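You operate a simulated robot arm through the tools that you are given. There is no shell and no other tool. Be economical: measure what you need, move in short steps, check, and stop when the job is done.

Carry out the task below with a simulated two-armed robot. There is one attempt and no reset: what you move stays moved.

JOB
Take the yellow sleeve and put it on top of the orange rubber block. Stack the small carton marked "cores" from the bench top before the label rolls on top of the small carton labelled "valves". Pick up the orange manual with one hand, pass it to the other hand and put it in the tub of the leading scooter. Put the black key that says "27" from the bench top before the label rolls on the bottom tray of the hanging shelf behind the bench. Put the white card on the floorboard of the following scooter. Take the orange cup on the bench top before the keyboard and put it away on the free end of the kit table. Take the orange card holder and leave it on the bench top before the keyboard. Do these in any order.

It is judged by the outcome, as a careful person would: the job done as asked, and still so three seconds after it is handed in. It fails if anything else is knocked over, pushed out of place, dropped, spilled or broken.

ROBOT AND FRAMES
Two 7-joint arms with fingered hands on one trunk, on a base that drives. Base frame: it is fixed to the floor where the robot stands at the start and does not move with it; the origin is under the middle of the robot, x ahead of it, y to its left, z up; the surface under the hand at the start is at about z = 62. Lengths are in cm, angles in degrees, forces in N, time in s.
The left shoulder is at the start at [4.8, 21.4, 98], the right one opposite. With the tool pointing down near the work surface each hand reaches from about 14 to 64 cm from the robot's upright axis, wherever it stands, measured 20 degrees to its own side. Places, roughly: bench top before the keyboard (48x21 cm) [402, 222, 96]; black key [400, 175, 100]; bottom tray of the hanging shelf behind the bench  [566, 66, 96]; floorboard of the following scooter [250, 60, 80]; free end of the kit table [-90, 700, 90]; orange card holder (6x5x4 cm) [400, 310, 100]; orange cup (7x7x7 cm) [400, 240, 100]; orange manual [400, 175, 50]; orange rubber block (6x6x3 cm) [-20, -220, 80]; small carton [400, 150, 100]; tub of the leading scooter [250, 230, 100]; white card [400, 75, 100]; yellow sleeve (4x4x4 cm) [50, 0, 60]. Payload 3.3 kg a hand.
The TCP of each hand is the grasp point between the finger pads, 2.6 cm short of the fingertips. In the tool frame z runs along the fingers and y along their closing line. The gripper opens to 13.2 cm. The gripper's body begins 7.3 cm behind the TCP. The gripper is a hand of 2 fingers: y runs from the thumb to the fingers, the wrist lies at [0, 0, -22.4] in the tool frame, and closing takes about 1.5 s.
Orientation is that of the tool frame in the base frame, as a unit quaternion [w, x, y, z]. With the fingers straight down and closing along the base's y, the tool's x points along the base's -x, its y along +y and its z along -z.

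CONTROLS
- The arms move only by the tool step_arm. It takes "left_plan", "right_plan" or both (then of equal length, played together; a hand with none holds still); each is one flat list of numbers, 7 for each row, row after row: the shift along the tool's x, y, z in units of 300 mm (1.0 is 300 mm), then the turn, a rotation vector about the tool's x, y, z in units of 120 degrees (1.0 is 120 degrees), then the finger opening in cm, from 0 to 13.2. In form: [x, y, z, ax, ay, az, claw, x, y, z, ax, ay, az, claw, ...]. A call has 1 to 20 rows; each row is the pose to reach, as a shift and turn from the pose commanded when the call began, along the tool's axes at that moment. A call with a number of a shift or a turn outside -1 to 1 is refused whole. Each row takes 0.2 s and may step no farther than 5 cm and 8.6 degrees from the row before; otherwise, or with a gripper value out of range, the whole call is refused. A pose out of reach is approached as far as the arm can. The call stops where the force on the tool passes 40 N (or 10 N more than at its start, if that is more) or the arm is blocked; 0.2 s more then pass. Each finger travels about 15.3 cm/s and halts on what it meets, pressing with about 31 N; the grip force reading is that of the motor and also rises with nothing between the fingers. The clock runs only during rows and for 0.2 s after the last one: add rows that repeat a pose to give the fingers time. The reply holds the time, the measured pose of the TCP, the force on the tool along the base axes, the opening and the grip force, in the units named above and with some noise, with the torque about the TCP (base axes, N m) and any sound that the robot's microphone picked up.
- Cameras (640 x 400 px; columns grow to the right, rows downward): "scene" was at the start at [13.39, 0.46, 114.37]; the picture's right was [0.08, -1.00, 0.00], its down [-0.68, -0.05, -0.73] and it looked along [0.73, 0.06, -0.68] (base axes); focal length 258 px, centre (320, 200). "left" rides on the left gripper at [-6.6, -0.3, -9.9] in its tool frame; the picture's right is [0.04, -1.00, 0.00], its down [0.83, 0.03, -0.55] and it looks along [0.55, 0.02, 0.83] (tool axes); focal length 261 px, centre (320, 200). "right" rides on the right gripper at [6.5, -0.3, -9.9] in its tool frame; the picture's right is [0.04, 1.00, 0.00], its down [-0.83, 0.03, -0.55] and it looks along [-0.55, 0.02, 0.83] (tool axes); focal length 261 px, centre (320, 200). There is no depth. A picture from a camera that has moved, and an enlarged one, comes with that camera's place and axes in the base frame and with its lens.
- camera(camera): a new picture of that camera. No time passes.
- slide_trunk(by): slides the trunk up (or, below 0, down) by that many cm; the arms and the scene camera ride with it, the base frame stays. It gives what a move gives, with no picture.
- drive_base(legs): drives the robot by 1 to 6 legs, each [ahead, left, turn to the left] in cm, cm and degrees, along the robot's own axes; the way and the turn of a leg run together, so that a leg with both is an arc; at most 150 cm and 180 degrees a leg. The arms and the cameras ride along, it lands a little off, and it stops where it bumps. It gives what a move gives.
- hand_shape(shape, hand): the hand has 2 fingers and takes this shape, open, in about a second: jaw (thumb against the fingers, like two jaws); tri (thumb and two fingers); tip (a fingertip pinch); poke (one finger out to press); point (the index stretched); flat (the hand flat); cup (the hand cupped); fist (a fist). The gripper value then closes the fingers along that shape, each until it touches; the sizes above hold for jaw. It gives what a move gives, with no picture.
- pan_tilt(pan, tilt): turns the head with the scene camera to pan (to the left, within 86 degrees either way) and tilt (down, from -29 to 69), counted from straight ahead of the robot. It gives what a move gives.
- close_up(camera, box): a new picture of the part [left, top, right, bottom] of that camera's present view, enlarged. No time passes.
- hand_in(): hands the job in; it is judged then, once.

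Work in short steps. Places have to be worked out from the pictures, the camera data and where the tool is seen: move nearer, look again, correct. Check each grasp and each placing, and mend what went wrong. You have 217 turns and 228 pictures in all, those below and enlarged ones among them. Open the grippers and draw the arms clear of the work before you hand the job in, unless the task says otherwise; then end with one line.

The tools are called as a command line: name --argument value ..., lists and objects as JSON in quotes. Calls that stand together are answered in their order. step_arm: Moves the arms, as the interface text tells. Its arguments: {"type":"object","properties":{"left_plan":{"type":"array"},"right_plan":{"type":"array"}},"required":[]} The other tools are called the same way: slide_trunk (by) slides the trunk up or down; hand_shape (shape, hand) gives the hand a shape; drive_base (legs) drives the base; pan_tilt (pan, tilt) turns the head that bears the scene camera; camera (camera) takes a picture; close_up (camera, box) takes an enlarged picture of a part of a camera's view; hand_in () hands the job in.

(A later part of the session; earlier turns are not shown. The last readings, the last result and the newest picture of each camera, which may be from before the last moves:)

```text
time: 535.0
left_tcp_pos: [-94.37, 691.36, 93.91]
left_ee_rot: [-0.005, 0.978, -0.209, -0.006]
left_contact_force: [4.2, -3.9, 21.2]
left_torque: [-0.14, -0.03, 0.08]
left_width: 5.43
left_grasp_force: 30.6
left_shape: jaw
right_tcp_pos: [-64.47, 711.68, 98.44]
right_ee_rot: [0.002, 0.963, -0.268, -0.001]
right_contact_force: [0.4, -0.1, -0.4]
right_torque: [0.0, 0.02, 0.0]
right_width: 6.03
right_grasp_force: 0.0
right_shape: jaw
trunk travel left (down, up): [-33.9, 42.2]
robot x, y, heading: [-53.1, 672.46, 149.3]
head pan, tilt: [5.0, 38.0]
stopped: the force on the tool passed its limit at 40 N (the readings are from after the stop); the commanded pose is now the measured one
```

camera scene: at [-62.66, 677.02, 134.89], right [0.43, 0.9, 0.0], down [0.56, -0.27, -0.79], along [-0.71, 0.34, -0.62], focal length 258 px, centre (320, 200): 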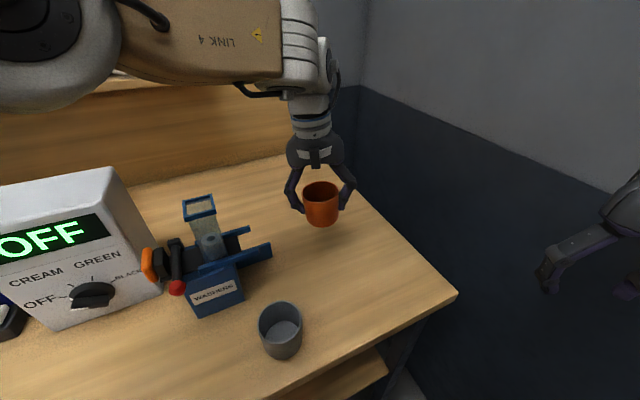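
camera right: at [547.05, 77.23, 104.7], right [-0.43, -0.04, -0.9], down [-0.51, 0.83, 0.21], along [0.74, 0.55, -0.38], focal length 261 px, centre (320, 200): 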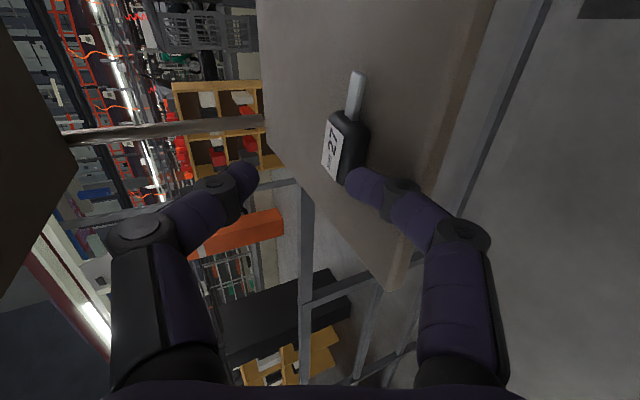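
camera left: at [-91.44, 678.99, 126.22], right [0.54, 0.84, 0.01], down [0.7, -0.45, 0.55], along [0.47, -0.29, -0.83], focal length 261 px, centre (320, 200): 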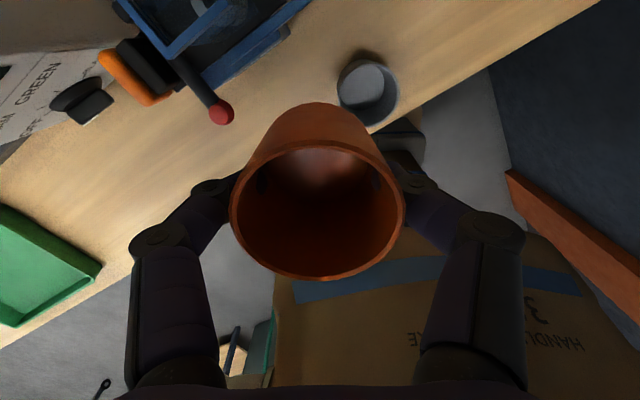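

Firm contact. Relieve, open, and rise straight up.

slide_trunk --by 0.6

step_arm --left_plan '[0, 0, 0, 0, 0, 0, 5.6, 0, 0, 0, 0, 0, 0, 6.4, 0, 0, 0, 0, 0, 0, 7.5, 0, 0, 0, 0, 0, 0, 9, 0, 0, 0, 0, 0, 0, 10, 0, 0, 0, 0, 0, 0, 10]'

slide_trunk --by 14

camera --camera "scene"

```text
time: 535.5
left_tcp_pos: [-94.46, 691.4, 94.18]
left_ee_rot: [-0.003, 0.978, -0.21, -0.006]
left_contact_force: [0.7, -0.4, -0.4]
left_torque: [0.01, 0.03, 0.03]
left_width: 5.39
left_grasp_force: 31.2
left_shape: jaw
right_tcp_pos: [-64.77, 711.63, 99.05]
right_ee_rot: [0.002, 0.964, -0.268, -0.001]
right_contact_force: [-0.4, -0.6, -0.1]
right_torque: [-0.02, 0.0, 0.0]
right_width: 6.0
right_grasp_force: 0.1
right_shape: jaw
trunk travel left (down, up): [-34.5, 41.6]
robot x, y, heading: [-53.12, 672.18, 149.4]
head pan, tilt: [5.0, 38.0]
```

```text
time: 536.9
left_tcp_pos: [-94.46, 691.46, 94.18]
left_ee_rot: [-0.004, 0.978, -0.21, -0.004]
left_contact_force: [0.8, -0.4, 0.5]
left_torque: [0.02, 0.0, -0.01]
left_width: 9.96
left_grasp_force: 0.0
left_shape: jaw
right_tcp_pos: [-64.59, 711.68, 98.93]
right_ee_rot: [0.002, 0.963, -0.269, -0.001]
right_contact_force: [0.4, 0.6, -0.4]
right_torque: [-0.02, -0.03, 0.01]
right_width: 6.02
right_grasp_force: 0.0
right_shape: jaw
trunk travel left (down, up): [-34.5, 41.6]
robot x, y, heading: [-53.05, 672.28, 149.1]
head pan, tilt: [5.0, 38.0]
```

```text
time: 538.6
left_tcp_pos: [-94.95, 691.34, 108.91]
left_ee_rot: [-0.01, 0.979, -0.204, -0.009]
left_contact_force: [-0.3, -0.2, 0.4]
left_torque: [0.01, 0.0, 0.02]
left_width: 9.95
left_grasp_force: 0.0
left_shape: jaw
right_tcp_pos: [-64.7, 711.71, 113.11]
right_ee_rot: [0.003, 0.963, -0.268, 0.0]
right_contact_force: [0.5, -0.1, 0.3]
right_torque: [0.02, 0.0, 0.02]
right_width: 6.02
right_grasp_force: 0.1
right_shape: jaw
trunk travel left (down, up): [-48.5, 27.6]
robot x, y, heading: [-53.18, 672.66, 149.2]
head pan, tilt: [5.0, 38.0]
```

```text
57 pictures are left
camera scene: at [-62.46, 676.93, 137.34], right [0.43, 0.9, 0.0], down [0.56, -0.27, -0.79], along [-0.71, 0.34, -0.62], focal length 258 px, centre (320, 200)
```

scene: 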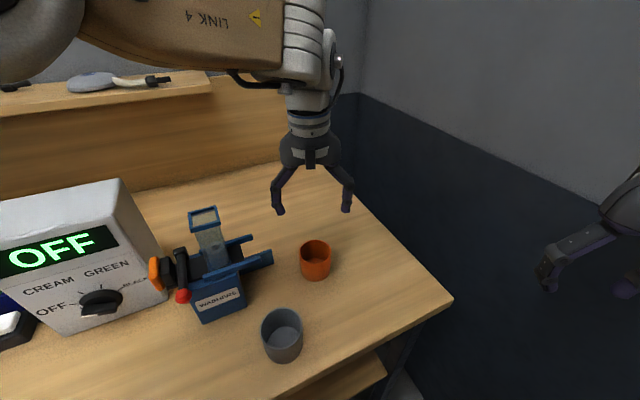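

Cup stands at the free end. Back out of there, retract the left arm, and return toward the bench aisle.

drive_base --legs '[[-14, -8, 0], [-40, -25, 0], [-60, -37, 0], [0, 0, -59]]'

step_arm --left_plan '[0.08, 0.07, -0.03, 0, 0.02, 0, 8, 0.16, 0.14, -0.06, 0.01, 0.02, 0, 6, 0.24, 0.2, -0.1, 0.01, 0.02, 0, 6, 0.32, 0.26, -0.14, 0.01, 0.02, 0, 6, 0.4, 0.32, -0.2, 0.01, 0.02, 0, 6, 0.488, 0.368, -0.2, 0.01, 0.02, 0, 6]'

drive_base --legs '[[0, -130, 0], [0, -130, 0]]'

```text
time: 548.4
left_tcp_pos: [74.03, 722.12, 108.56]
left_ee_rot: [-0.01, 0.742, -0.67, 0.002]
left_contact_force: [-0.1, 0.3, -0.4]
left_torque: [-0.02, -0.02, 0.02]
left_width: 9.97
left_grasp_force: 0.0
left_shape: jaw
right_tcp_pos: [106.68, 705.57, 113.04]
right_ee_rot: [0.0, -0.696, 0.718, 0.001]
right_contact_force: [-0.2, -0.2, -0.6]
right_torque: [0.01, -0.01, 0.04]
right_width: 6.0
right_grasp_force: 0.0
right_shape: jaw
trunk travel left (down, up): [-48.5, 27.6]
robot x, y, heading: [78.18, 676.34, 88.5]
head pan, tilt: [5.0, 38.0]
```

```text
time: 549.8
left_tcp_pos: [64.42, 706.31, 114.15]
left_ee_rot: [-0.004, 0.743, -0.669, 0.025]
left_contact_force: [-0.6, -0.7, 0.1]
left_torque: [-0.02, -0.01, -0.03]
left_width: 6.03
left_grasp_force: 0.0
left_shape: jaw
right_tcp_pos: [106.64, 705.49, 113.08]
right_ee_rot: [-0.001, -0.696, 0.718, 0.001]
right_contact_force: [0.5, 0.2, -0.3]
right_torque: [-0.02, -0.02, -0.05]
right_width: 6.02
right_grasp_force: 0.0
right_shape: jaw
trunk travel left (down, up): [-48.5, 27.6]
robot x, y, heading: [78.23, 676.47, 88.4]
head pan, tilt: [5.0, 38.0]
```

```text
time: 562.6
left_tcp_pos: [327.81, 695.86, 114.17]
left_ee_rot: [-0.004, 0.741, -0.671, 0.025]
left_contact_force: [-0.8, 0.7, 0.1]
left_torque: [-0.02, 0.01, -0.02]
left_width: 6.05
left_grasp_force: 0.0
left_shape: jaw
right_tcp_pos: [370.09, 695.06, 113.01]
right_ee_rot: [-0.001, -0.696, 0.718, 0.001]
right_contact_force: [0.6, -0.1, 0.0]
right_torque: [0.01, -0.02, -0.01]
right_width: 6.0
right_grasp_force: 0.0
right_shape: jaw
trunk travel left (down, up): [-48.5, 27.6]
robot x, y, heading: [341.29, 665.76, 88.5]
head pan, tilt: [5.0, 38.0]
```

Turn into the aisle and strafe right back to the label bench for the manual.

drive_base --legs '[[0, 0, -88], [-6, 0, 0], [0, -150, 0], [0, -150, 0], [0, -150, 0]]'

pan_tilt --pan -15 --tilt 35

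camera --camera "scene"

```text
time: 588.4
left_tcp_pos: [370.97, 230.44, 114.17]
left_ee_rot: [-0.014, -0.076, 0.997, -0.02]
left_contact_force: [0.4, 1.2, -0.1]
left_torque: [0.01, -0.02, -0.01]
left_width: 6.01
left_grasp_force: 0.1
left_shape: jaw
right_tcp_pos: [372.45, 188.26, 112.98]
right_ee_rot: [-0.001, -0.011, 1.0, 0.002]
right_contact_force: [0.4, -0.6, 0.5]
right_torque: [0.04, -0.02, 0.02]
right_width: 6.02
right_grasp_force: 0.1
right_shape: jaw
trunk travel left (down, up): [-48.5, 27.6]
robot x, y, heading: [341.44, 215.42, 1.7]
head pan, tilt: [5.0, 38.0]
```

```text
time: 589.3
left_tcp_pos: [371.06, 230.45, 114.17]
left_ee_rot: [-0.014, -0.076, 0.997, -0.02]
left_contact_force: [0.6, 0.0, 0.2]
left_torque: [-0.02, 0.0, 0.02]
left_width: 6.07
left_grasp_force: 0.0
left_shape: jaw
right_tcp_pos: [372.31, 188.25, 112.97]
right_ee_rot: [0.0, -0.011, 1.0, 0.002]
right_contact_force: [0.6, -0.3, 0.0]
right_torque: [0.03, -0.03, 0.0]
right_width: 6.0
right_grasp_force: 0.1
right_shape: jaw
trunk travel left (down, up): [-48.5, 27.6]
robot x, y, heading: [342.03, 215.18, 1.5]
head pan, tilt: [-15.0, 35.0]
```

```text
56 pictures are left
camera scene: at [351.97, 213.13, 137.81], right [-0.23, -0.97, 0.0], down [-0.56, 0.13, -0.82], along [0.8, -0.19, -0.57], focal length 258 px, centre (320, 200)
```

scene: 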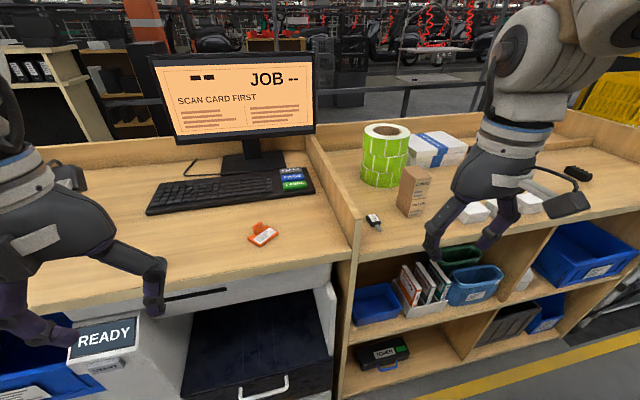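

Zoom on the manuals in the shelf compartment.

close_up --camera "scene" --box '[345, 225, 475, 325]'

```text
4.00 times, centred on (410, 275) of scene
camera zoom: at [351.97, 213.13, 137.81], right [-0.23, -0.97, 0.0], down [-0.56, 0.13, -0.82], along [0.8, -0.19, -0.57], focal length 1032 px, centre (-40, -100)
```

zoom: 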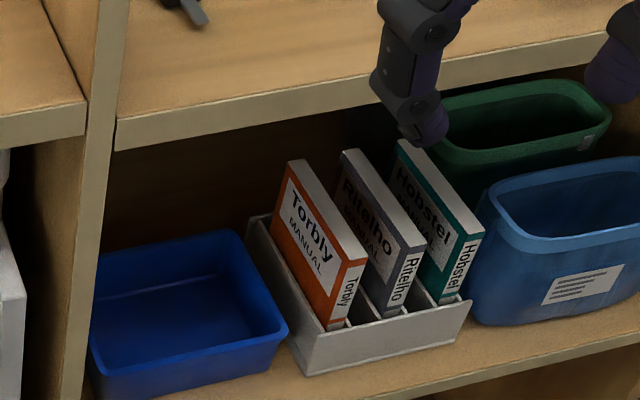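

Orange manual (Torbly): spine at x≈392.5, y≈171.5–173.6, top z≈70, standing in a slotted holder, spine toward me. I'll grip its top-front with the right hand tilted 60° forward. Position the base and lower the trunk first.

drive_base --legs '[[0, -24, -1.5]]'

slide_trunk --by -30

step_arm --right_plan '[-0.03, 0, 0.05, 0, -0.06, 0, 6, -0.06, 0, 0.09, 0, -0.12, 0, 5, -0.09, 0, 0.13, 0, -0.18, 0, 4, -0.12, 0, 0.17, 0, -0.24, 0, 3, -0.15, 0, 0.21, 0, -0.3, 0, 3, -0.18, 0, 0.25, 0, -0.36, 0, 3, -0.2, 0, 0.29, 0, -0.43, 0, 3, -0.22, 0, 0.33, 0, -0.5, 0, 3, -0.22, 0, 0.33, 0, -0.5, 0, 3]'

camera --camera "right"

```text
time: 591.0
left_tcp_pos: [371.63, 205.94, 114.13]
left_ee_rot: [-0.015, -0.068, 0.997, -0.02]
left_contact_force: [-0.1, 0.1, -0.6]
left_torque: [-0.02, 0.01, -0.03]
left_width: 6.07
left_grasp_force: 0.0
left_shape: jaw
right_tcp_pos: [372.56, 163.71, 113.02]
right_ee_rot: [0.0, -0.003, 1.0, 0.002]
right_contact_force: [-0.4, -0.2, 0.2]
right_torque: [-0.01, 0.0, 0.01]
right_width: 6.02
right_grasp_force: 0.0
right_shape: jaw
trunk travel left (down, up): [-48.5, 27.6]
robot x, y, heading: [342.21, 191.12, 0.8]
head pan, tilt: [-15.0, 35.0]
```

```text
time: 594.0
left_tcp_pos: [371.69, 206.13, 84.2]
left_ee_rot: [-0.015, -0.069, 0.997, -0.021]
left_contact_force: [0.4, -0.3, -0.3]
left_torque: [-0.01, 0.0, -0.01]
left_width: 6.03
left_grasp_force: 0.1
left_shape: jaw
right_tcp_pos: [372.51, 163.77, 83.06]
right_ee_rot: [0.0, -0.003, 1.0, 0.002]
right_contact_force: [-0.2, 0.1, 0.7]
right_torque: [-0.01, 0.01, 0.0]
right_width: 6.04
right_grasp_force: 0.1
right_shape: jaw
trunk travel left (down, up): [-18.5, 57.6]
robot x, y, heading: [341.64, 191.29, 0.8]
head pan, tilt: [-15.0, 35.0]
```

```text
time: 596.0
left_tcp_pos: [371.64, 206.19, 84.14]
left_ee_rot: [-0.014, -0.07, 0.997, -0.021]
left_contact_force: [-0.5, 0.0, -0.4]
left_torque: [0.0, 0.01, 0.04]
left_width: 6.05
left_grasp_force: 0.0
left_shape: jaw
right_tcp_pos: [388.91, 162.48, 68.56]
right_ee_rot: [0.501, -0.002, 0.865, 0.003]
right_contact_force: [0.5, -0.2, -1.1]
right_torque: [0.01, 0.0, 0.03]
right_width: 3.02
right_grasp_force: 0.0
right_shape: jaw
right hand out of reach, approached as far as the arm can: row 3, 4, 5, 6, 7, 8, 9
trunk travel left (down, up): [-18.5, 57.6]
robot x, y, heading: [342.49, 191.67, 0.6]
head pan, tilt: [-15.0, 35.0]
```

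```text
54 pictures are left
camera right: at [377.15, 161.93, 67.86], right [-0.03, 1.0, -0.03], down [-0.06, 0.03, 1.0], along [1.0, 0.03, 0.06], focal length 261 px, centre (320, 200)
```

right: 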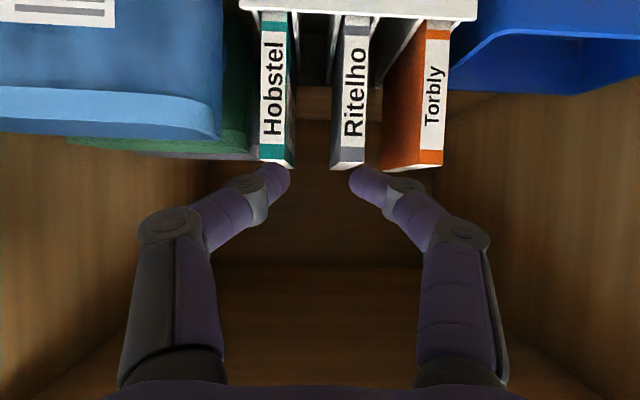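

Upside-down view gives the orange spine at x≈395, y≈169.5–171.3, top z≈66.2. Back the base 6 cm, align in y, then look again.

drive_base --legs '[[-6, 0, 0]]'

step_arm --right_plan '[0.04, 0.09, 0, 0, 0, 0, 3, 0.08, 0.18, 0, 0, 0, 0, 3, 0.1, 0.265, 0, 0, 0, 0, 3, 0.1, 0.265, 0, 0, 0, 0, 3]'

camera --camera "right"

```text
time: 597.0
left_tcp_pos: [365.68, 206.0, 84.02]
left_ee_rot: [-0.015, -0.07, 0.997, -0.021]
left_contact_force: [0.2, -1.0, 0.1]
left_torque: [0.0, -0.02, -0.01]
left_width: 6.05
left_grasp_force: 0.1
left_shape: jaw
right_tcp_pos: [382.98, 162.27, 68.57]
right_ee_rot: [0.5, -0.003, 0.866, 0.004]
right_contact_force: [0.5, 0.4, 1.0]
right_torque: [0.01, 0.0, -0.02]
right_width: 2.98
right_grasp_force: 0.1
right_shape: jaw
trunk travel left (down, up): [-18.5, 57.6]
robot x, y, heading: [336.19, 191.6, 0.7]
head pan, tilt: [-15.0, 35.0]
```

```text
time: 598.0
left_tcp_pos: [365.74, 206.14, 84.06]
left_ee_rot: [-0.013, -0.069, 0.997, -0.021]
left_contact_force: [-0.3, 0.7, 0.2]
left_torque: [-0.05, 0.0, 0.02]
left_width: 6.05
left_grasp_force: 0.0
left_shape: jaw
right_tcp_pos: [381.55, 170.26, 66.08]
right_ee_rot: [0.5, -0.001, 0.866, 0.002]
right_contact_force: [0.3, 0.2, -0.2]
right_torque: [-0.02, -0.03, -0.03]
right_width: 2.98
right_grasp_force: 0.1
right_shape: jaw
right hand out of reach, approached as far as the arm can: row 1
trunk travel left (down, up): [-18.5, 57.6]
robot x, y, heading: [335.82, 191.05, 0.8]
head pan, tilt: [-15.0, 35.0]
```

```text
53 pictures are left
camera right: at [369.85, 169.76, 65.41], right [-0.03, 1.0, -0.03], down [-0.06, 0.03, 1.0], along [1.0, 0.03, 0.06], focal length 261 px, centre (320, 200)
```

right: 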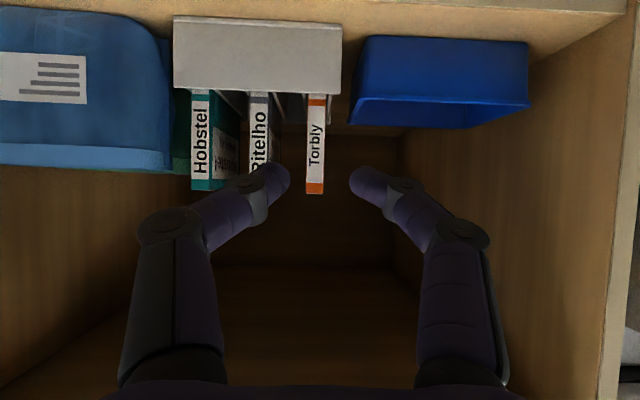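

Well aligned (spine y≈170.1, top z≈66.3). Advance horizontally to straddle the spine, then look.

step_arm --right_plan '[-0.05, 0, 0.115, 0, 0, 0, 3, -0.105, -0.002, 0.23, 0, 0, 0, 3, -0.165, -0.004, 0.35, 0, 0, 0, 3, -0.226, -0.005, 0.483, 0, 0, 0, 3, -0.226, -0.005, 0.483, 0, 0, 0, 3]'

camera --camera "right"

```text
time: 599.2
left_tcp_pos: [365.81, 206.11, 84.17]
left_ee_rot: [-0.013, -0.069, 0.997, -0.021]
left_contact_force: [-0.9, -0.6, -0.1]
left_torque: [-0.01, -0.03, 0.02]
left_width: 6.07
left_grasp_force: 0.1
left_shape: jaw
right_tcp_pos: [397.44, 170.35, 64.9]
right_ee_rot: [0.5, -0.004, 0.866, 0.004]
right_contact_force: [-2.4, 3.2, 0.5]
right_torque: [-0.11, 0.0, -0.21]
right_width: 2.95
right_grasp_force: 0.0
right_shape: jaw
trunk travel left (down, up): [-18.5, 57.6]
robot x, y, heading: [335.85, 191.15, 0.8]
head pan, tilt: [-15.0, 35.0]
```

```text
52 pictures are left
camera right: at [385.61, 169.75, 64.07], right [-0.03, 1.0, -0.03], down [-0.06, 0.03, 1.0], along [1.0, 0.03, 0.06], focal length 261 px, centre (320, 200)
```

right: 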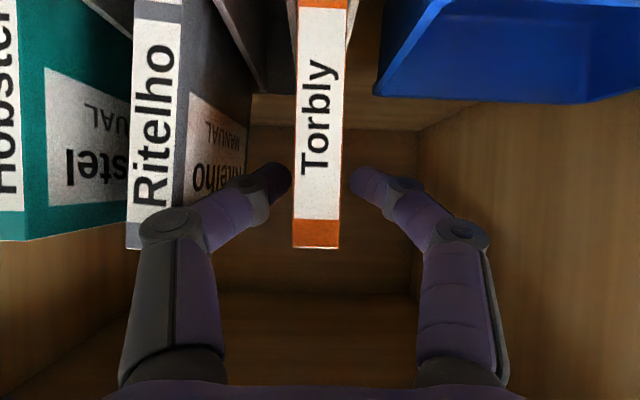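

Spine is between the fingers; a knuckle lightly brushes the grey manual, so shift +0.5 cm in y and close.

step_arm --right_plan '[0, 0.016, 0, 0, 0, 0, 2.5, 0, 0.016, 0, 0, 0, 0, 1.8, 0, 0.012, 0, 0, 0, 0, 1, 0, 0.008, 0, 0, 0, 0, 0.4, 0, 0.008, 0, 0, 0, 0, 0.2, 0, 0.008, 0, 0, 0, 0, 0.2, 0, 0.008, 0, 0, 0, 0, 0.2]'

camera --camera "right"

```text
time: 600.8
left_tcp_pos: [365.63, 206.17, 84.08]
left_ee_rot: [-0.015, -0.069, 0.997, -0.021]
left_contact_force: [-0.6, -0.2, 0.0]
left_torque: [0.0, -0.03, 0.0]
left_width: 6.05
left_grasp_force: 0.0
left_shape: jaw
right_tcp_pos: [397.34, 170.48, 64.75]
right_ee_rot: [0.5, -0.002, 0.866, 0.004]
right_contact_force: [1.5, 0.5, 2.5]
right_torque: [0.0, -0.09, 0.0]
right_width: 1.07
right_grasp_force: 31.3
right_shape: jaw
trunk travel left (down, up): [-18.5, 57.6]
robot x, y, heading: [336.27, 191.18, 0.8]
head pan, tilt: [-15.0, 35.0]
```

```text
51 pictures are left
camera right: at [385.6, 169.98, 63.97], right [-0.03, 1.0, -0.03], down [-0.06, 0.03, 1.0], along [1.0, 0.03, 0.06], focal length 261 px, centre (320, 200)
```

right: 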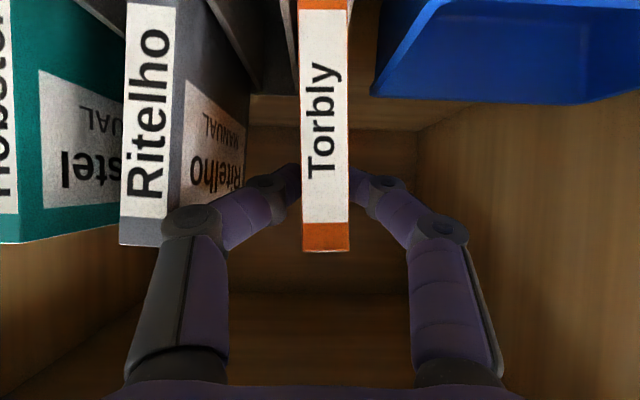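

Manual gripped (31 N). Lift 8 cm straight up with the trunk, then check.

slide_trunk --by 8

camera --camera "right"

close_up --camera "scene" --box '[320, 180, 560, 380]'

```text
time: 602.0
left_tcp_pos: [365.72, 206.01, 91.94]
left_ee_rot: [-0.014, -0.069, 0.997, -0.021]
left_contact_force: [0.2, -0.1, 0.5]
left_torque: [0.01, 0.03, 0.03]
left_width: 6.03
left_grasp_force: 0.0
left_shape: jaw
right_tcp_pos: [397.37, 170.51, 72.63]
right_ee_rot: [0.5, -0.003, 0.866, 0.005]
right_contact_force: [-0.6, 0.2, -1.3]
right_torque: [0.0, 0.02, 0.02]
right_width: 1.07
right_grasp_force: 30.9
right_shape: jaw
trunk travel left (down, up): [-26.5, 49.6]
robot x, y, heading: [336.33, 191.28, 0.6]
head pan, tilt: [-15.0, 35.0]
```

```text
50 pictures are left
camera right: at [385.61, 170.02, 71.81], right [-0.03, 1.0, -0.03], down [-0.06, 0.03, 1.0], along [1.0, 0.03, 0.06], focal length 261 px, centre (320, 200)
```

right: 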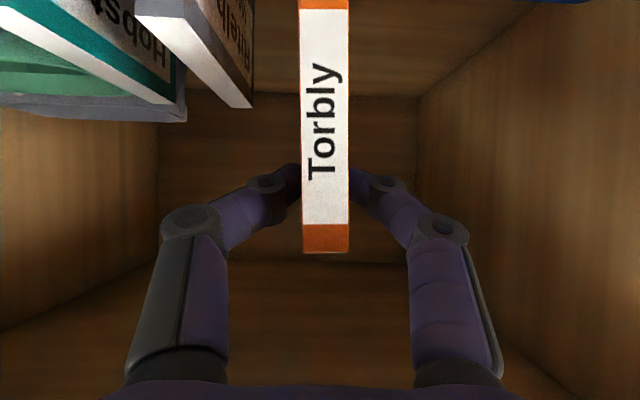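

```text
2.00 times, centred on (440, 280) of scene
camera zoom: at [349.95, 188.97, 115.59], right [-0.25, -0.97, 0.0], down [-0.56, 0.14, -0.82], along [0.79, -0.2, -0.57], focal length 516 px, centre (80, 40)
```

zoom: 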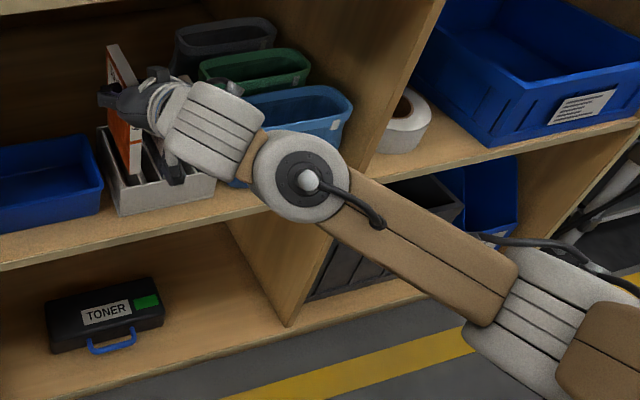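

Lift 4 cm more to clear the holder fully, then back out.

slide_trunk --by 4

close_up --camera "scene" --box '[320, 180, 480, 300]'

```text
time: 602.8
left_tcp_pos: [365.72, 206.08, 96.1]
left_ee_rot: [-0.015, -0.069, 0.997, -0.02]
left_contact_force: [0.8, 0.0, 0.1]
left_torque: [0.02, 0.01, 0.0]
left_width: 6.07
left_grasp_force: 0.0
left_shape: jaw
right_tcp_pos: [397.35, 170.6, 76.59]
right_ee_rot: [0.5, -0.003, 0.866, 0.004]
right_contact_force: [0.1, 0.1, -1.9]
right_torque: [-0.03, 0.03, 0.02]
right_width: 1.05
right_grasp_force: 30.6
right_shape: jaw
trunk travel left (down, up): [-30.5, 45.6]
robot x, y, heading: [336.55, 191.19, 1.0]
head pan, tilt: [-15.0, 35.0]
```

```text
3.33 times, centred on (400, 240) of scene
camera zoom: at [349.06, 188.95, 119.66], right [-0.25, -0.97, 0.0], down [-0.56, 0.14, -0.82], along [0.79, -0.2, -0.57], focal length 860 px, centre (53, 67)
```

zoom: 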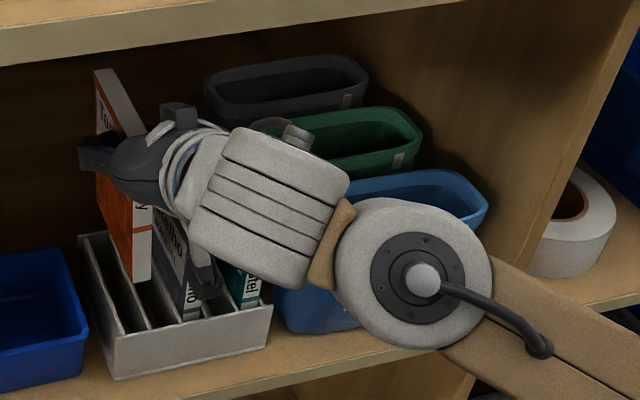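

Manual bottom (z≈62.7) is clear of the holder. Back straight out 25 cm, then bring the manual in front of the body for the hand-over.

drive_base --legs '[[-25, 0, 0]]'

step_arm --right_plan '[0.05, 0.08, -0.1, 0, 0, 0, 0.2, 0.1, 0.16, -0.2, 0, 0, 0, 0.2, 0.15, 0.25, -0.31, 0, 0, 0, 0.2, 0.2, 0.33, -0.42, 0, 0, 0, 0.2, 0.25, 0.42, -0.53, 0, 0, 0, 0.2, 0.293, 0.5, -0.64, 0, 0, 0, 0.2, 0.293, 0.5, -0.64, 0, 0, 0, 0.2]'

pan_tilt --pan 0 --tilt 50

camera --camera "scene"

```text
time: 604.6
left_tcp_pos: [341.53, 205.57, 96.19]
left_ee_rot: [-0.014, -0.066, 0.997, -0.021]
left_contact_force: [0.8, 1.2, -0.6]
left_torque: [0.0, -0.01, 0.03]
left_width: 6.05
left_grasp_force: 0.1
left_shape: jaw
right_tcp_pos: [372.87, 169.8, 76.64]
right_ee_rot: [0.5, 0.001, 0.866, 0.002]
right_contact_force: [-0.7, -0.9, -0.4]
right_torque: [0.0, 0.0, 0.0]
right_width: 1.06
right_grasp_force: 30.7
right_shape: jaw
trunk travel left (down, up): [-30.5, 45.6]
robot x, y, heading: [311.69, 191.07, 0.3]
head pan, tilt: [-15.0, 35.0]
```

```text
time: 606.2
left_tcp_pos: [341.58, 205.64, 96.06]
left_ee_rot: [-0.014, -0.066, 0.997, -0.021]
left_contact_force: [0.9, -1.0, 0.4]
left_torque: [-0.04, 0.02, -0.01]
left_width: 6.05
left_grasp_force: 0.0
left_shape: jaw
right_tcp_pos: [351.84, 184.79, 78.75]
right_ee_rot: [0.5, 0.001, 0.866, 0.002]
right_contact_force: [0.4, 0.1, -1.7]
right_torque: [0.03, 0.03, -0.01]
right_width: 1.03
right_grasp_force: 31.3
right_shape: jaw
trunk travel left (down, up): [-30.5, 45.6]
robot x, y, heading: [312.17, 191.14, 0.2]
head pan, tilt: [-15.0, 35.0]
```

```text
time: 607.0
left_tcp_pos: [341.54, 205.65, 96.05]
left_ee_rot: [-0.015, -0.066, 0.998, -0.021]
left_contact_force: [0.1, 0.1, 0.4]
left_torque: [-0.02, 0.01, -0.02]
left_width: 6.06
left_grasp_force: 0.0
left_shape: jaw
right_tcp_pos: [351.9, 184.9, 78.84]
right_ee_rot: [0.5, 0.001, 0.866, 0.002]
right_contact_force: [-0.3, -0.5, -1.4]
right_torque: [0.04, 0.02, -0.01]
right_width: 1.05
right_grasp_force: 31.0
right_shape: jaw
trunk travel left (down, up): [-30.5, 45.6]
robot x, y, heading: [312.41, 190.61, 0.5]
head pan, tilt: [0.0, 50.0]
```

```text
47 pictures are left
camera scene: at [323.91, 190.89, 117.5], right [0.01, -1.0, 0.0], down [-0.77, 0.0, -0.64], along [0.64, 0.0, -0.77], focal length 258 px, centre (320, 200)
```

scene: 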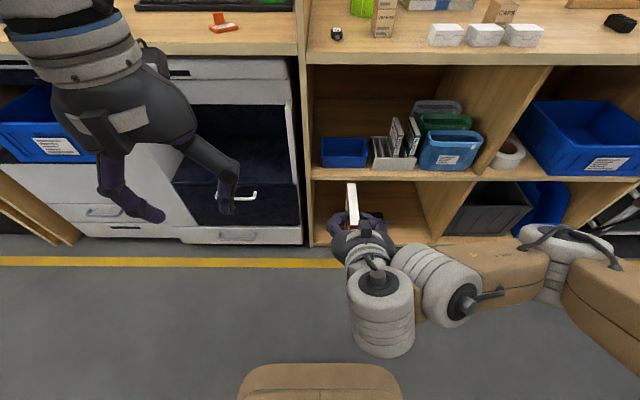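

The manual is presented nicely. Bring it a bit closer with the right hand and, in parallel, move the left hand (opened, squared up) above its back top edge.

step_arm --right_plan '[0.016, 0.027, -0.028, 0, 0, 0, 0.2, 0.032, 0.054, -0.056, 0, 0, 0, 0.2, 0.05, 0.082, -0.085, 0, 0, 0, 0.2, 0.066, 0.11, -0.113, 0, 0, 0, 0.2, 0.082, 0.137, -0.141, 0, 0, 0, 0.2, 0.082, 0.137, -0.141, 0, 0, 0, 0.2]' --left_plan '[-0.06, -0.11, 0.02, -0.01, -0.006, 0.03, 5, -0.12, -0.23, 0.05, -0.02, -0.0133, 0.063, 4.5, -0.18, -0.35, 0.09, -0.02, -0.0133, 0.063, 4.5, -0.24, -0.47, 0.14, -0.02, -0.0133, 0.063, 4.5, -0.3, -0.589, 0.19, -0.02, -0.0133, 0.063, 4.5, -0.3, -0.589, 0.213, -0.02, -0.0133, 0.063, 4.5]'

camera --camera "left"

close_up --camera "scene" --box '[220, 140, 420, 300]'

```text
time: 608.6
left_tcp_pos: [355.28, 190.98, 93.66]
left_ee_rot: [0.015, -0.035, 0.998, -0.041]
left_contact_force: [-0.5, 0.6, 0.4]
left_torque: [0.03, -0.02, 0.0]
left_width: 4.54
left_grasp_force: 0.1
left_shape: jaw
right_tcp_pos: [351.04, 187.25, 76.94]
right_ee_rot: [0.5, -0.001, 0.866, 0.002]
right_contact_force: [-0.5, 0.4, -1.8]
right_torque: [0.03, 0.06, 0.0]
right_width: 1.05
right_grasp_force: 31.5
right_shape: jaw
right hand out of reach, approached as far as the arm can: row 1, 2, 3, 4, 5, 6
trunk travel left (down, up): [-30.5, 45.6]
robot x, y, heading: [311.65, 190.88, 0.7]
head pan, tilt: [0.0, 50.0]
stopped in row 6 (left hand): the arm was blocked; the commanded pose is now the measured one
```

```text
46 pictures are left
camera left: at [361.34, 191.98, 103.65], right [0.03, -1.0, 0.08], down [-0.85, 0.02, 0.52], along [-0.52, -0.08, -0.85], focal length 261 px, centre (320, 200)
```

left: 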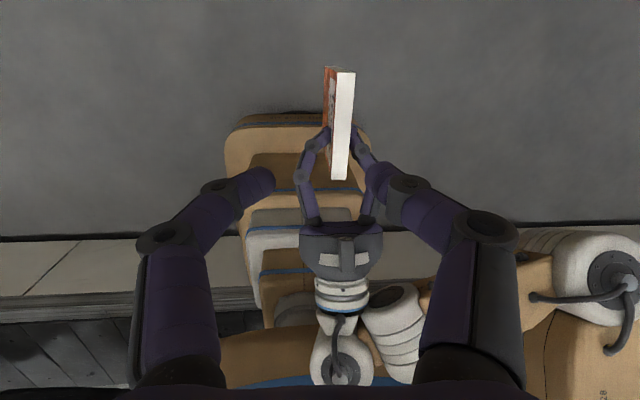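

```text
2.50 times, centred on (320, 220) of scene
camera zoom: at [323.91, 190.92, 117.5], right [0.01, -1.0, 0.0], down [-0.77, -0.01, -0.64], along [0.64, 0.0, -0.77], focal length 645 px, centre (320, 150)
```

zoom: 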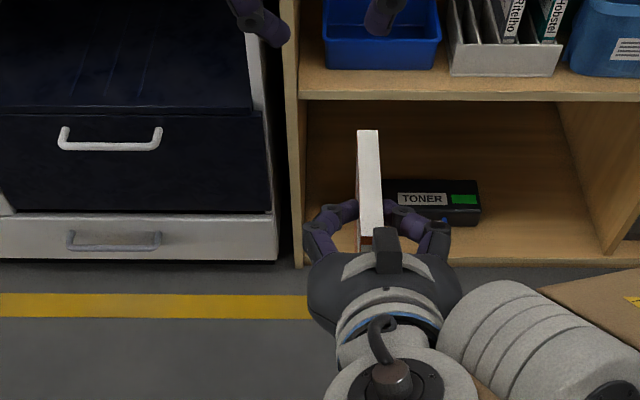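

The left arm is at its limit up high; come down (book top is z≈78.6) while levelling, hovering over (356.5, 187.3).

step_arm --left_plan '[0, -0.02, 0.09, -0.01, 0.004, 0.01, 4.5, -0.01, -0.05, 0.17, -0.02, 0.008, 0.02, 4.5, -0.024, -0.103, 0.25, -0.039, 0.014, 0.033, 4.5, -0.024, -0.103, 0.277, -0.039, 0.014, 0.033, 4.5, -0.024, -0.103, 0.277, -0.039, 0.014, 0.033, 4.5]'

camera --camera "left"

```text
time: 609.9
left_tcp_pos: [358.78, 193.35, 88.95]
left_ee_rot: [0.01, -0.052, 0.998, -0.043]
left_contact_force: [0.1, 0.4, 0.3]
left_torque: [0.02, -0.05, -0.02]
left_width: 4.49
left_grasp_force: 0.0
left_shape: jaw
left hand out of reach, approached as far as the arm can: row 3, 4, 5
right_tcp_pos: [351.05, 187.44, 76.91]
right_ee_rot: [0.5, -0.001, 0.866, 0.002]
right_contact_force: [-0.4, -0.3, -0.6]
right_torque: [0.03, 0.03, 0.04]
right_width: 1.01
right_grasp_force: 31.0
right_shape: jaw
trunk travel left (down, up): [-30.5, 45.6]
robot x, y, heading: [311.94, 191.19, 0.6]
head pan, tilt: [0.0, 50.0]
stopped in row 5 (left hand): the arm was blocked; the commanded pose is now the measured one
```

```text
44 pictures are left
camera left: at [365.13, 194.63, 98.76], right [0.06, -0.99, 0.09], down [-0.84, -0.01, 0.54], along [-0.53, -0.11, -0.84], focal length 261 px, centre (320, 200)
```

left: 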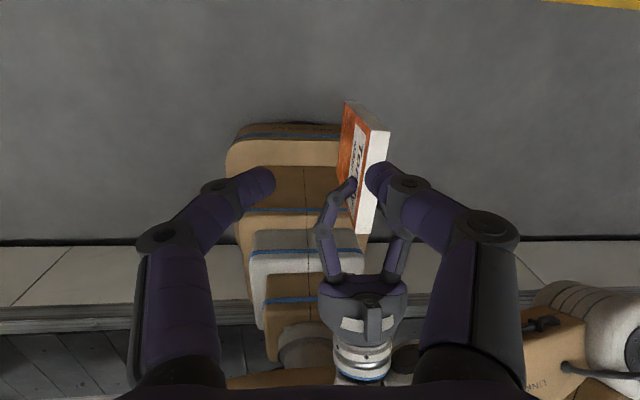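

Crossing the midline is the limit. Better: swing the right hand 90° so it points left (book across my front), and yaw the left hand +90° beside it (a pose I know it can hold).

step_arm --left_plan '[0.013, 0.034, -0.05, 0, 0, 0.066, 4.5, 0.026, 0.068, -0.1, 0, 0, 0.133, 4.5, 0.04, 0.1, -0.13, 0, 0, 0.2, 4.5, 0.05, 0.135, -0.171, 0, 0, 0.266, 4.5, 0.064, 0.17, -0.171, 0, 0, 0.333, 4.5, 0.077, 0.2, -0.171, 0, 0, 0.4, 4.5, 0.09, 0.24, -0.171, 0, 0, 0.466, 4.5, 0.1, 0.27, -0.171, 0, 0, 0.533, 4.5, 0.115, 0.3, -0.171, 0, 0, 0.6, 4.5, 0.13, 0.34, -0.171, 0, 0, 0.666, 4.5, 0.14, 0.37, -0.171, 0, 0, 0.733, 4.5, 0.154, 0.405, -0.171, 0, 0, 0.8, 4.5, 0.154, 0.405, -0.171, 0, 0, 0.8, 4.5]' --right_plan '[0, 0, 0, 0, 0, 0, 0.2, 0, 0, 0, -0.059, 0, -0.034, 0.2, 0, 0, 0, -0.118, 0, -0.068, 0.2, 0, 0, 0, -0.177, 0, -0.101, 0.2, 0, 0, 0, -0.236, 0, -0.135, 0.2, 0, 0, 0, -0.295, 0, -0.169, 0.2, 0, 0, 0, -0.354, 0, -0.203, 0.2, 0, 0, 0, -0.413, 0, -0.236, 0.2, 0, 0, 0, -0.472, 0, -0.27, 0.2, 0, 0, 0, -0.531, 0, -0.304, 0.2, 0, 0, 0, -0.59, 0, -0.338, 0.2, 0, 0, 0, -0.65, 0, -0.372, 0.2, 0, 0, 0, -0.65, 0, -0.372, 0.2]'

camera --camera "scene"

```text
time: 612.7
left_tcp_pos: [352.9, 205.25, 92.7]
left_ee_rot: [0.038, 0.709, 0.704, -0.021]
left_contact_force: [0.7, -0.3, -1.0]
left_torque: [-0.04, 0.0, -0.03]
left_width: 4.5
left_grasp_force: 0.1
left_shape: jaw
right_tcp_pos: [351.16, 187.34, 76.99]
right_ee_rot: [0.354, -0.611, 0.612, 0.358]
right_contact_force: [0.8, 0.9, -1.3]
right_torque: [-0.03, 0.03, -0.05]
right_width: 0.97
right_grasp_force: 31.1
right_shape: jaw
right hand out of reach, approached as far as the arm can: row 5, 6
trunk travel left (down, up): [-30.5, 45.6]
robot x, y, heading: [312.52, 190.6, 0.2]
head pan, tilt: [0.0, 50.0]
```

```text
43 pictures are left
camera scene: at [323.91, 190.89, 117.49], right [0.01, -1.0, 0.0], down [-0.77, 0.0, -0.64], along [0.64, 0.0, -0.77], focal length 258 px, centre (320, 200)
```

scene: 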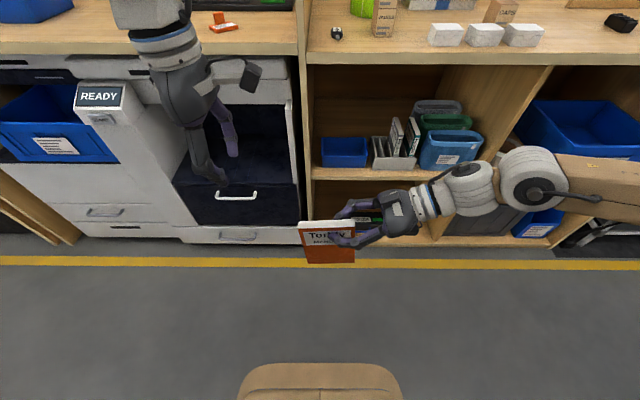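

The manual now lies across my front (x≈351, y 185–195, top z≈78.7). Level the left hand and hover over its far end at y≈193.

step_arm --left_plan '[-0.1, -0.015, 0.06, 0.004, 0.013, 0, 4.5, -0.2, -0.03, 0.13, 0.008, 0.026, 0, 4.5, -0.3, -0.045, 0.2, 0.0115, 0.04, 0, 4.5, -0.387, -0.06, 0.26, 0.0115, 0.04, -0.003, 4.5, -0.387, -0.06, 0.272, 0.0115, 0.04, -0.003, 4.5]'

camera --camera "left"

close_up --camera "scene" --box '[220, 140, 420, 300]'

```text
time: 613.9
left_tcp_pos: [351.06, 192.87, 85.42]
left_ee_rot: [-0.002, 0.707, 0.707, 0.0]
left_contact_force: [0.6, -0.2, 0.8]
left_torque: [-0.01, 0.01, 0.04]
left_width: 4.51
left_grasp_force: 0.1
left_shape: jaw
right_tcp_pos: [351.05, 187.31, 76.96]
right_ee_rot: [0.354, -0.61, 0.612, 0.357]
right_contact_force: [-0.2, -0.2, -1.1]
right_torque: [0.02, 0.06, 0.0]
right_width: 0.99
right_grasp_force: 31.3
right_shape: jaw
trunk travel left (down, up): [-30.5, 45.6]
robot x, y, heading: [312.04, 190.9, 0.5]
head pan, tilt: [0.0, 50.0]
```

```text
42 pictures are left
camera left: at [350.75, 186.38, 95.2], right [-1.0, 0.04, 0.0], down [0.04, 0.83, 0.55], along [0.02, 0.55, -0.83], focal length 261 px, centre (320, 200)
```

left: 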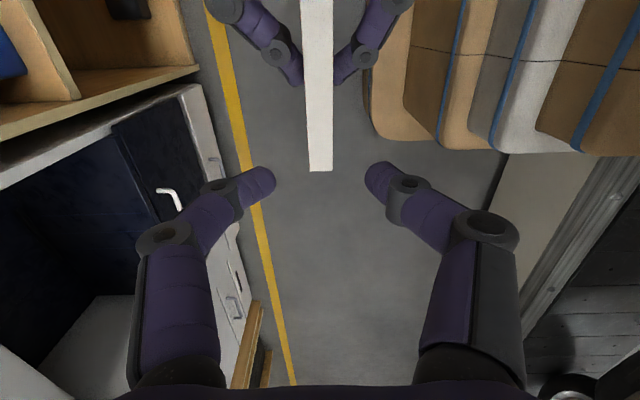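

```text
2.50 times, centred on (320, 220) of scene
camera zoom: at [323.91, 190.89, 117.5], right [0.01, -1.0, 0.0], down [-0.77, 0.0, -0.64], along [0.64, 0.0, -0.77], focal length 645 px, centre (320, 150)
```

zoom: 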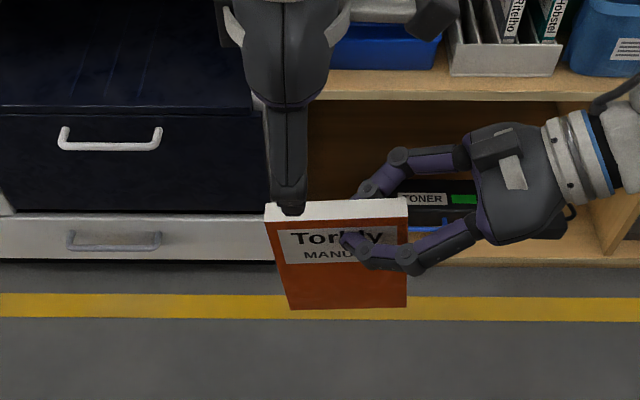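

Perfectly lined up. Descend 7.6 cm and close the left hand on the manual.

step_arm --left_plan '[0, 0, 0.1, 0, 0, 0, 4.5, 0, 0, 0.19, 0, 0, 0, 4.5, 0, 0, 0.255, 0, 0, 0, 4.5, 0, 0, 0.255, 0, 0, 0, 3, 0, 0, 0.255, 0, 0, 0, 1.8, 0, 0, 0.255, 0, 0, 0, 0.8, 0, 0, 0.255, 0, 0, 0, 0.2, 0, 0, 0.255, 0, 0, 0, 0.2, 0, 0, 0.255, 0, 0, 0, 0.2]'

close_up --camera "scene" --box '[220, 140, 420, 300]'

```text
time: 615.9
left_tcp_pos: [352.13, 193.58, 78.47]
left_ee_rot: [0.01, 0.696, 0.718, -0.005]
left_contact_force: [-5.8, -3.2, 2.3]
left_torque: [-0.11, 0.15, -0.08]
left_width: 1.04
left_grasp_force: 31.7
left_shape: jaw
right_tcp_pos: [351.08, 187.42, 76.92]
right_ee_rot: [0.355, -0.611, 0.611, 0.357]
right_contact_force: [4.8, 3.9, -4.4]
right_torque: [-0.15, -0.04, -0.25]
right_width: 1.0
right_grasp_force: 31.6
right_shape: jaw
trunk travel left (down, up): [-30.5, 45.6]
robot x, y, heading: [312.06, 191.09, 0.5]
head pan, tilt: [0.0, 50.0]
```

```text
2.50 times, centred on (320, 220) of scene
camera zoom: at [323.91, 190.89, 117.49], right [0.01, -1.0, 0.0], down [-0.77, 0.0, -0.64], along [0.64, 0.0, -0.77], focal length 645 px, centre (320, 150)
```

zoom: 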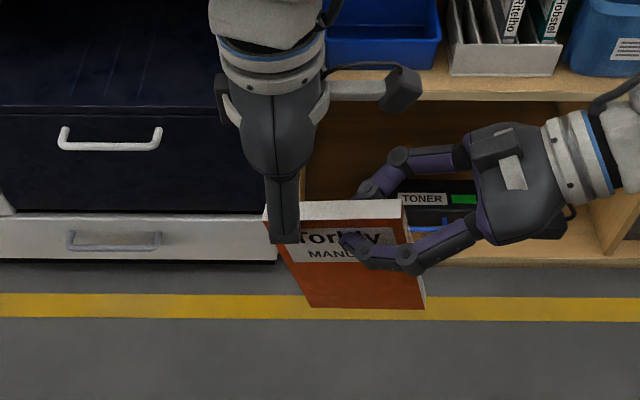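

Both hands hold it. Release with the right hand and withdraw it to the right.

step_arm --right_plan '[0, 0, 0, 0, 0, 0, 1.3, 0, 0, 0, 0, 0, 0, 2, 0, 0, 0, 0, 0, 0, 3, 0, 0, 0, 0, 0, 0, 3.5, 0, 0, -0.1, 0, 0, 0, 3.5, 0, 0, -0.22, 0, 0, 0, 3.5, 0, 0, -0.35, 0, 0, 0, 3.5, 0, 0, -0.5, 0, 0, 0, 3.5]'

camera --camera "scene"

```text
time: 617.7
left_tcp_pos: [351.85, 193.66, 78.24]
left_ee_rot: [0.007, 0.695, 0.719, -0.009]
left_contact_force: [0.1, -0.3, 0.1]
left_torque: [0.07, 0.02, -0.01]
left_width: 1.02
left_grasp_force: 30.7
left_shape: jaw
right_tcp_pos: [351.1, 174.43, 84.27]
right_ee_rot: [0.356, -0.61, 0.611, 0.358]
right_contact_force: [-0.7, 0.3, 0.1]
right_torque: [-0.01, -0.01, 0.0]
right_width: 3.48
right_grasp_force: 0.0
right_shape: jaw
trunk travel left (down, up): [-30.5, 45.6]
robot x, y, heading: [311.82, 190.53, 0.3]
head pan, tilt: [0.0, 50.0]
```

```text
39 pictures are left
camera scene: at [323.9, 190.88, 117.5], right [0.01, -1.0, 0.0], down [-0.77, 0.0, -0.64], along [0.64, 0.0, -0.77], focal length 258 px, centre (320, 200)
```

scene: 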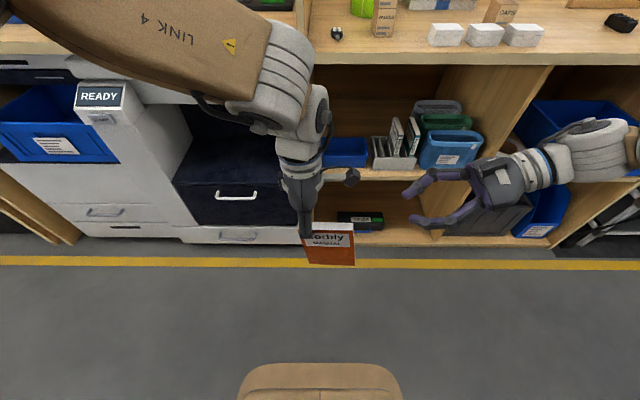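

Hand-over done; the left hand holds the manual. Raise the trunk, move to mid-aisle and turn around to face the leading scooter.

slide_trunk --by 35

drive_base --legs '[[31, 0, 0], [0, 0, 90], [0, 0, 89]]'

pan_tilt --pan -15 --tilt 35

camera --camera "scene"

```text
time: 621.1
left_tcp_pos: [352.22, 193.91, 113.51]
left_ee_rot: [0.007, 0.692, 0.722, -0.012]
left_contact_force: [-0.5, 0.1, -1.2]
left_torque: [0.06, 0.03, 0.04]
left_width: 1.02
left_grasp_force: 30.6
left_shape: jaw
right_tcp_pos: [351.15, 174.31, 119.27]
right_ee_rot: [0.355, -0.61, 0.612, 0.356]
right_contact_force: [0.1, 0.8, 0.1]
right_torque: [-0.02, -0.01, 0.04]
right_width: 3.48
right_grasp_force: 0.1
right_shape: jaw
trunk travel left (down, up): [-65.5, 10.6]
robot x, y, heading: [312.35, 191.36, 0.2]
head pan, tilt: [0.0, 50.0]
```

```text
time: 630.8
left_tcp_pos: [302.13, 189.96, 113.55]
left_ee_rot: [0.013, -0.707, 0.707, 0.008]
left_contact_force: [-0.1, 0.4, -1.4]
left_torque: [-0.07, 0.02, -0.01]
left_width: 1.01
left_grasp_force: 30.9
left_shape: jaw
right_tcp_pos: [304.13, 209.54, 119.41]
right_ee_rot: [0.349, 0.625, 0.597, -0.363]
right_contact_force: [-0.5, 0.7, 0.2]
right_torque: [0.03, 0.0, 0.0]
right_width: 3.47
right_grasp_force: 0.1
right_shape: jaw
trunk travel left (down, up): [-65.5, 10.6]
robot x, y, heading: [342.33, 190.96, 177.9]
head pan, tilt: [0.0, 50.0]
```

```text
time: 631.5
left_tcp_pos: [301.93, 189.94, 113.59]
left_ee_rot: [-0.014, 0.709, -0.705, -0.009]
left_contact_force: [0.5, -0.2, -2.2]
left_torque: [-0.08, 0.01, 0.02]
left_width: 0.99
left_grasp_force: 31.1
left_shape: jaw
right_tcp_pos: [303.92, 209.6, 119.38]
right_ee_rot: [0.348, 0.625, 0.597, -0.362]
right_contact_force: [-0.4, -0.1, -0.4]
right_torque: [0.04, -0.02, -0.01]
right_width: 3.47
right_grasp_force: 0.0
right_shape: jaw
trunk travel left (down, up): [-65.5, 10.6]
robot x, y, heading: [342.44, 191.17, 177.7]
head pan, tilt: [-15.0, 35.0]
```

```text
38 pictures are left
camera scene: at [332.82, 193.6, 154.82], right [0.29, 0.96, 0.0], down [0.55, -0.17, -0.82], along [-0.78, 0.24, -0.57], focal length 258 px, centre (320, 200)
```

scene: 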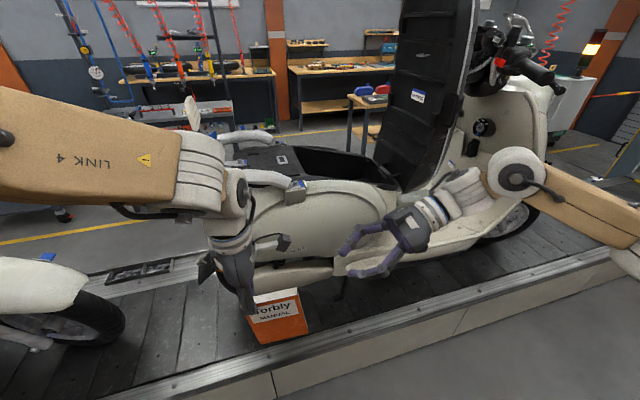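

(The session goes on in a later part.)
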